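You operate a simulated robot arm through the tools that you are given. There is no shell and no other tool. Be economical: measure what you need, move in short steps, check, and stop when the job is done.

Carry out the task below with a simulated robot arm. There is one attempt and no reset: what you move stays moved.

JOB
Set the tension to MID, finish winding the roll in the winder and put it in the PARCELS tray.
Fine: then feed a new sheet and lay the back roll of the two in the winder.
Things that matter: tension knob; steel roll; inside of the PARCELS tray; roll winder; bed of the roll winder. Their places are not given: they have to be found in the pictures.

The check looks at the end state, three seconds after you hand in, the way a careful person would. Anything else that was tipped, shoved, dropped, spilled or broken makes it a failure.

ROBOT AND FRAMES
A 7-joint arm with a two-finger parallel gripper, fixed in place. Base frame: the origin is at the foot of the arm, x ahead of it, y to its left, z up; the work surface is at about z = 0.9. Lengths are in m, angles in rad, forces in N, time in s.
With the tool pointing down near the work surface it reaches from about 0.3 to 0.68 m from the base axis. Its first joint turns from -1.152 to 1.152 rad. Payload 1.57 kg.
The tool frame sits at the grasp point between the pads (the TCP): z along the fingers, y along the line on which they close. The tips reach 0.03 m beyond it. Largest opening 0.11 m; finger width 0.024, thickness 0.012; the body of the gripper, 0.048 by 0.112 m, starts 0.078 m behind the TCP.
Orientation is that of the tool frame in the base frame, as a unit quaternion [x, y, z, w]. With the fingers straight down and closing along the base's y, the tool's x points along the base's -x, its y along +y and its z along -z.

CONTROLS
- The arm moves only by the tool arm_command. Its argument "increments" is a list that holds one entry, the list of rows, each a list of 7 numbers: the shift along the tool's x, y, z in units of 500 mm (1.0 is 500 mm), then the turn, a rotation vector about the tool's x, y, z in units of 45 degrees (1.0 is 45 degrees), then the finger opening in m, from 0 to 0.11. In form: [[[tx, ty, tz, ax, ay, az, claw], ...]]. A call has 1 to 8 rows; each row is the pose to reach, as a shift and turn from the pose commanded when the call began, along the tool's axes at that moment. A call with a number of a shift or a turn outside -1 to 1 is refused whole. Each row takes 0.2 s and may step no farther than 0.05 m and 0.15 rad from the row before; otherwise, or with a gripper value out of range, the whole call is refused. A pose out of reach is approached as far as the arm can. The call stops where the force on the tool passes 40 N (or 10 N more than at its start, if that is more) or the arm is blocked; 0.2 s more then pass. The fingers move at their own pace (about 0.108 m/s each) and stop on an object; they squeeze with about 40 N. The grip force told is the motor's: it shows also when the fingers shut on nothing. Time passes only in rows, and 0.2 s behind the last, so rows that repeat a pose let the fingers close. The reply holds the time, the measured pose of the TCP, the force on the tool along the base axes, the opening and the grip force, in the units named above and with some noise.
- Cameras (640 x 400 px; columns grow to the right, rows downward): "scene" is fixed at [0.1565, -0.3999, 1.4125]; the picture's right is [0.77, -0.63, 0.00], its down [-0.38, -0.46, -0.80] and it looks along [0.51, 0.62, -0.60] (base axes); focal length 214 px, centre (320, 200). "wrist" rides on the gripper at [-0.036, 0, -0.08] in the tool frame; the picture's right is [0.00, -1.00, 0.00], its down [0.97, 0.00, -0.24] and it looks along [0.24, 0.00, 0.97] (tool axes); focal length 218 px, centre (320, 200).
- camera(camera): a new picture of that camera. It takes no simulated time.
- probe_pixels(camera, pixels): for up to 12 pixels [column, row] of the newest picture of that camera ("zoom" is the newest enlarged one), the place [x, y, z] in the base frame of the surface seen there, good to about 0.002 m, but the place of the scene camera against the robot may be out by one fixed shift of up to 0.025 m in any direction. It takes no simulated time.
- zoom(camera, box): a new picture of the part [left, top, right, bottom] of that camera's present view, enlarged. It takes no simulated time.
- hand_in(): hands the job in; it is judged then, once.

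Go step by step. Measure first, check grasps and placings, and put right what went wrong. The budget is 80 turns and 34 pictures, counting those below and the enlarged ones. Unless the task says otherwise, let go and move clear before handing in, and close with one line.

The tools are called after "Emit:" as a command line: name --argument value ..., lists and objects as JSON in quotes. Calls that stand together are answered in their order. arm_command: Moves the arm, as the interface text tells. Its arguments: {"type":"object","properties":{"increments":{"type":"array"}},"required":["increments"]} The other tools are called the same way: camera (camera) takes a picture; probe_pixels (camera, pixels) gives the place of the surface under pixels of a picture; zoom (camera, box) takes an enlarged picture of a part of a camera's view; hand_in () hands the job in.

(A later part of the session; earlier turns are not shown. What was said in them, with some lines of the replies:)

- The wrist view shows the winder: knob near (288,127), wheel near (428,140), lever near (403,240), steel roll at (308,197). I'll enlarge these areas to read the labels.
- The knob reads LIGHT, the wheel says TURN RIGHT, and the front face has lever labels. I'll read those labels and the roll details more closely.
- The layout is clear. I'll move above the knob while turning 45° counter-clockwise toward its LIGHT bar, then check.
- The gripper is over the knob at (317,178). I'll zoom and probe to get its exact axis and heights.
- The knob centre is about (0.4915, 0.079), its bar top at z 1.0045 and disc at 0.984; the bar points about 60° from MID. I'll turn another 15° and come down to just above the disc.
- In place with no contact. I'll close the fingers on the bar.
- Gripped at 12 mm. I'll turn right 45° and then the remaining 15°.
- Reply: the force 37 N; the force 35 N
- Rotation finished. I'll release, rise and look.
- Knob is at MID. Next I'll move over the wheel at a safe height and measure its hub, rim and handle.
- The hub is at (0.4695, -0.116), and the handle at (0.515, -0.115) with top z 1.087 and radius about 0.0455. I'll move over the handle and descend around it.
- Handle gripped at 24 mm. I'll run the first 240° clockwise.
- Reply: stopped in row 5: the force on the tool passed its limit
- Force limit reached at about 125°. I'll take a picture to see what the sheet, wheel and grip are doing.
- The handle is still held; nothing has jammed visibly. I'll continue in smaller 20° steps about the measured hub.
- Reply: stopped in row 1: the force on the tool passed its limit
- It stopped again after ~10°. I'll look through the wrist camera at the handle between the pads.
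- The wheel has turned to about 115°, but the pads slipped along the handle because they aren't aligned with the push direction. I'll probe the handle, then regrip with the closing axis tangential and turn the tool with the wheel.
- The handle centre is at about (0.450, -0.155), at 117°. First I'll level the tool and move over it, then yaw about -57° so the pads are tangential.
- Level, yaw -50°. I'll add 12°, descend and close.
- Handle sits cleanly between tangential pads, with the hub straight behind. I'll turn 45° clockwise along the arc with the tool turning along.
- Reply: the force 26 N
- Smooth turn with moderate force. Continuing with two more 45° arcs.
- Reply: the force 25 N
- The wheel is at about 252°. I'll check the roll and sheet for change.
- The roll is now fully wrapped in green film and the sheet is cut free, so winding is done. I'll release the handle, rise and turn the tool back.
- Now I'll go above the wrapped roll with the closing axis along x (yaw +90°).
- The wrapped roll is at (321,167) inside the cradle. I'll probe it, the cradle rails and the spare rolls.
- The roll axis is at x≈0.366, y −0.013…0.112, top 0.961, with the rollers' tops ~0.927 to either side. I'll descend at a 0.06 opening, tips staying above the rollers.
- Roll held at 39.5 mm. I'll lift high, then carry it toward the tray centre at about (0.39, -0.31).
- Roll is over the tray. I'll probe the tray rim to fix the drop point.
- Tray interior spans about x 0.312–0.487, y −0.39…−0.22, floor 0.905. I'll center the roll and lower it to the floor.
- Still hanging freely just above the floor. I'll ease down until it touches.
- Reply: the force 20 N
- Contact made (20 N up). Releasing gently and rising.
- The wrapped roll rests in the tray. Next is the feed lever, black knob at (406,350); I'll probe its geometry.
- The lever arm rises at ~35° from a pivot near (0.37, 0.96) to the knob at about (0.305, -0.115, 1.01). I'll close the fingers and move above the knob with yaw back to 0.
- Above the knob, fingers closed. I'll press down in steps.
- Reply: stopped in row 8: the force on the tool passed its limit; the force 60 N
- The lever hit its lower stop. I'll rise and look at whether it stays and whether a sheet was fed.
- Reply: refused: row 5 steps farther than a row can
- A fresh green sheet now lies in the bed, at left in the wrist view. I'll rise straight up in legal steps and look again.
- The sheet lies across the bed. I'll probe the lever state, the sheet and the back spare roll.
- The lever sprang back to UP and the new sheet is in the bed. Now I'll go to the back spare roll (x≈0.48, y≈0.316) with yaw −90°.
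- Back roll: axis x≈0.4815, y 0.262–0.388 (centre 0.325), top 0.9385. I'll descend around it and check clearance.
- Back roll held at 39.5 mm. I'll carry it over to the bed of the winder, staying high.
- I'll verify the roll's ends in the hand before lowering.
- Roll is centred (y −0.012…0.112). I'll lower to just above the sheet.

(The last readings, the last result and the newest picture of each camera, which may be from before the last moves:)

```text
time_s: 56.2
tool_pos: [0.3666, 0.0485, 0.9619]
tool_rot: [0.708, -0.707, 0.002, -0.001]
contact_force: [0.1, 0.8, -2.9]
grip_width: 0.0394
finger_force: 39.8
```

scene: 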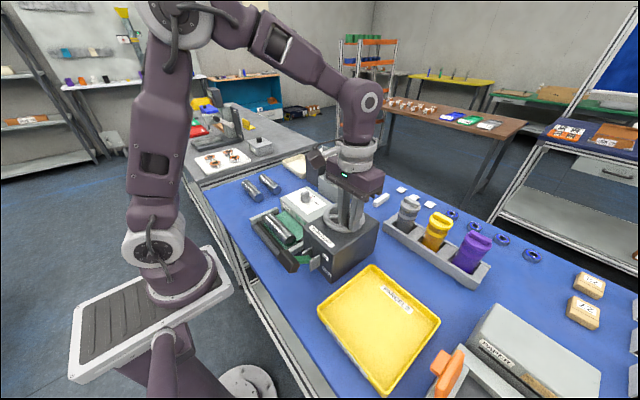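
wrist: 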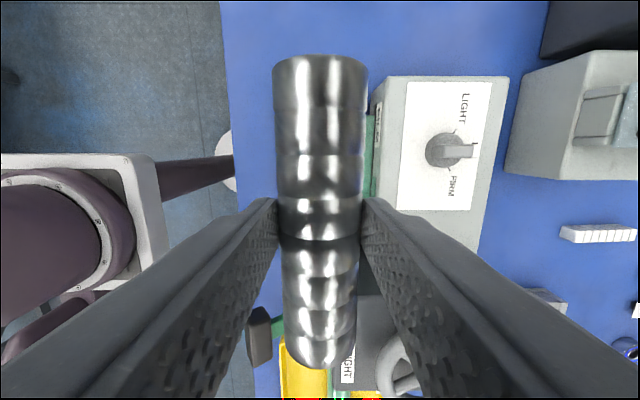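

Still free. I'll ease down by up to 3 mm watching for contact.

Emit:
arm_command --increments '[[[0, 0, 0.003, 0, 0, 0, 0], [0, 0, 0.003, 0, 0, 0, 0]]]'

```text
time_s: 56.8
tool_pos: [0.3669, 0.0488, 0.9605]
tool_rot: [-0.707, 0.707, -0.002, 0.001]
contact_force: [0.3, 0.8, -2.9]
grip_width: 0.0398
finger_force: 39.9
```

Emit:
arm_command --increments '[[[0, 0, 0.002, 0, 0, 0, 0], [0, 0, 0.003, 0, 0, 0, 0]]]'

```text
time_s: 57.4
tool_pos: [0.3667, 0.0479, 0.9585]
tool_rot: [0.707, -0.707, 0.001, -0.001]
contact_force: [0.3, -0.8, -3.8]
grip_width: 0.0395
finger_force: 39.8
```

Roll should be within a millimetre of the bed. I'll open slightly, lift a little, then open fully and rise.

Emit:
arm_command --increments '[[[0, 0, 0, 0, 0, 0, 0.043], [0, 0, 0, 0, 0, 0, 0.045], [0, 0, -0.01, 0, 0, 0, 0.05], [0, 0, -0.02, 0, 0, 0, 0.056], [0, 0, -0.08, 0, 0, 0, 0.06], [0, 0, -0.17, 0, 0, 0, 0.06], [0, 0, -0.26, 0, 0, 0, 0.06], [0, 0, -0.35, 0, 0, 0, 0.06]]]'

Emit:
camera --camera "wrist"

```text
time_s: 59.2
tool_pos: [0.3641, 0.0492, 1.1365]
tool_rot: [0.707, -0.707, 0.002, 0.0]
contact_force: [-0.9, 0.0, 0.5]
grip_width: 0.0598
finger_force: 0.0
```

```text
6 pictures are left
```

wrist: 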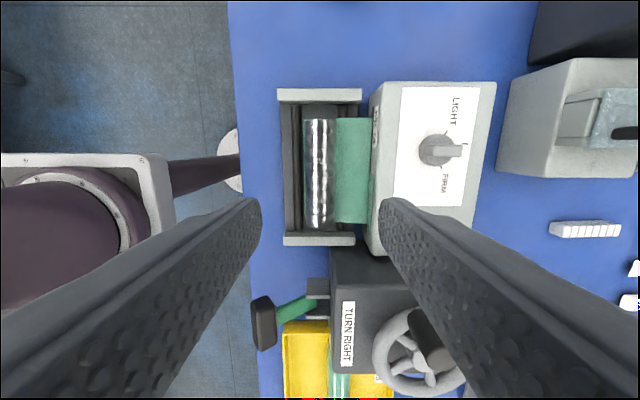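

The roll lies in the bed on the new sheet. I'll probe its seating and take a final scene look.

Emit:
probe_pixels --camera "wrist" --pixels '[[318, 122], [318, 170], [318, 222], [304, 170], [350, 170], [290, 170]]'

Emit:
zoom --camera "scene" --box '[230, 140, 450, 400]'

Emit:
zoom --camera "wrist" --box '[260, 70, 400, 260]'

```text
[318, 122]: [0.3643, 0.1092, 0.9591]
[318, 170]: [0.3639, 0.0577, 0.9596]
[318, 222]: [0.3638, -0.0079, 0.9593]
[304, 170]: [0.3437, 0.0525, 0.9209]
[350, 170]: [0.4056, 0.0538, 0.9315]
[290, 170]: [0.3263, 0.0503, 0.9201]
```

```text
1.54 times, centred on (340, 270) of scene
```

zoom: 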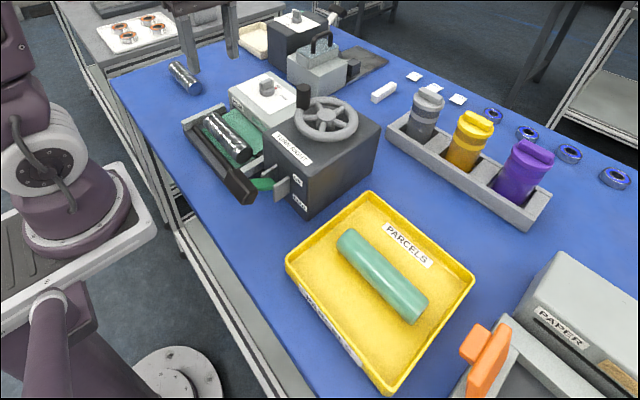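

```text
2.11 times, centred on (330, 165) of wrist
```

zoom: 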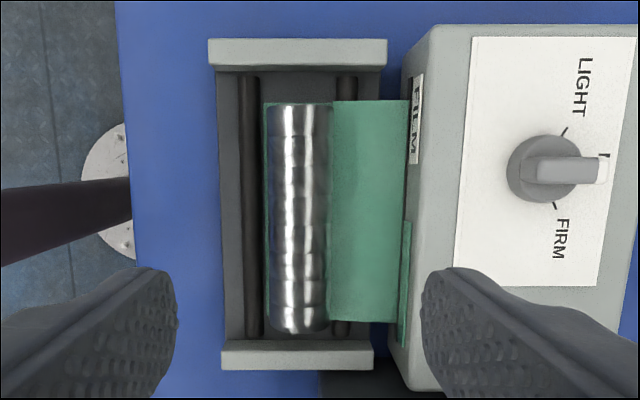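

The knob points to MID, the wrapped roll is in the PARCELS tray, and the back roll sits level in the bed on the new sheet (top 0.959, axis x≈0.364). The front spare hasn't moved and the arm is clear, so I'm handing in.

Emit:
hand_in

```text
The job is handed in.
```

I set the tension to MID, finished winding the roll and put it in the PARCELS tray, then fed a new sheet and laid the back roll on it in the winder; the last pictures show all of this in place.
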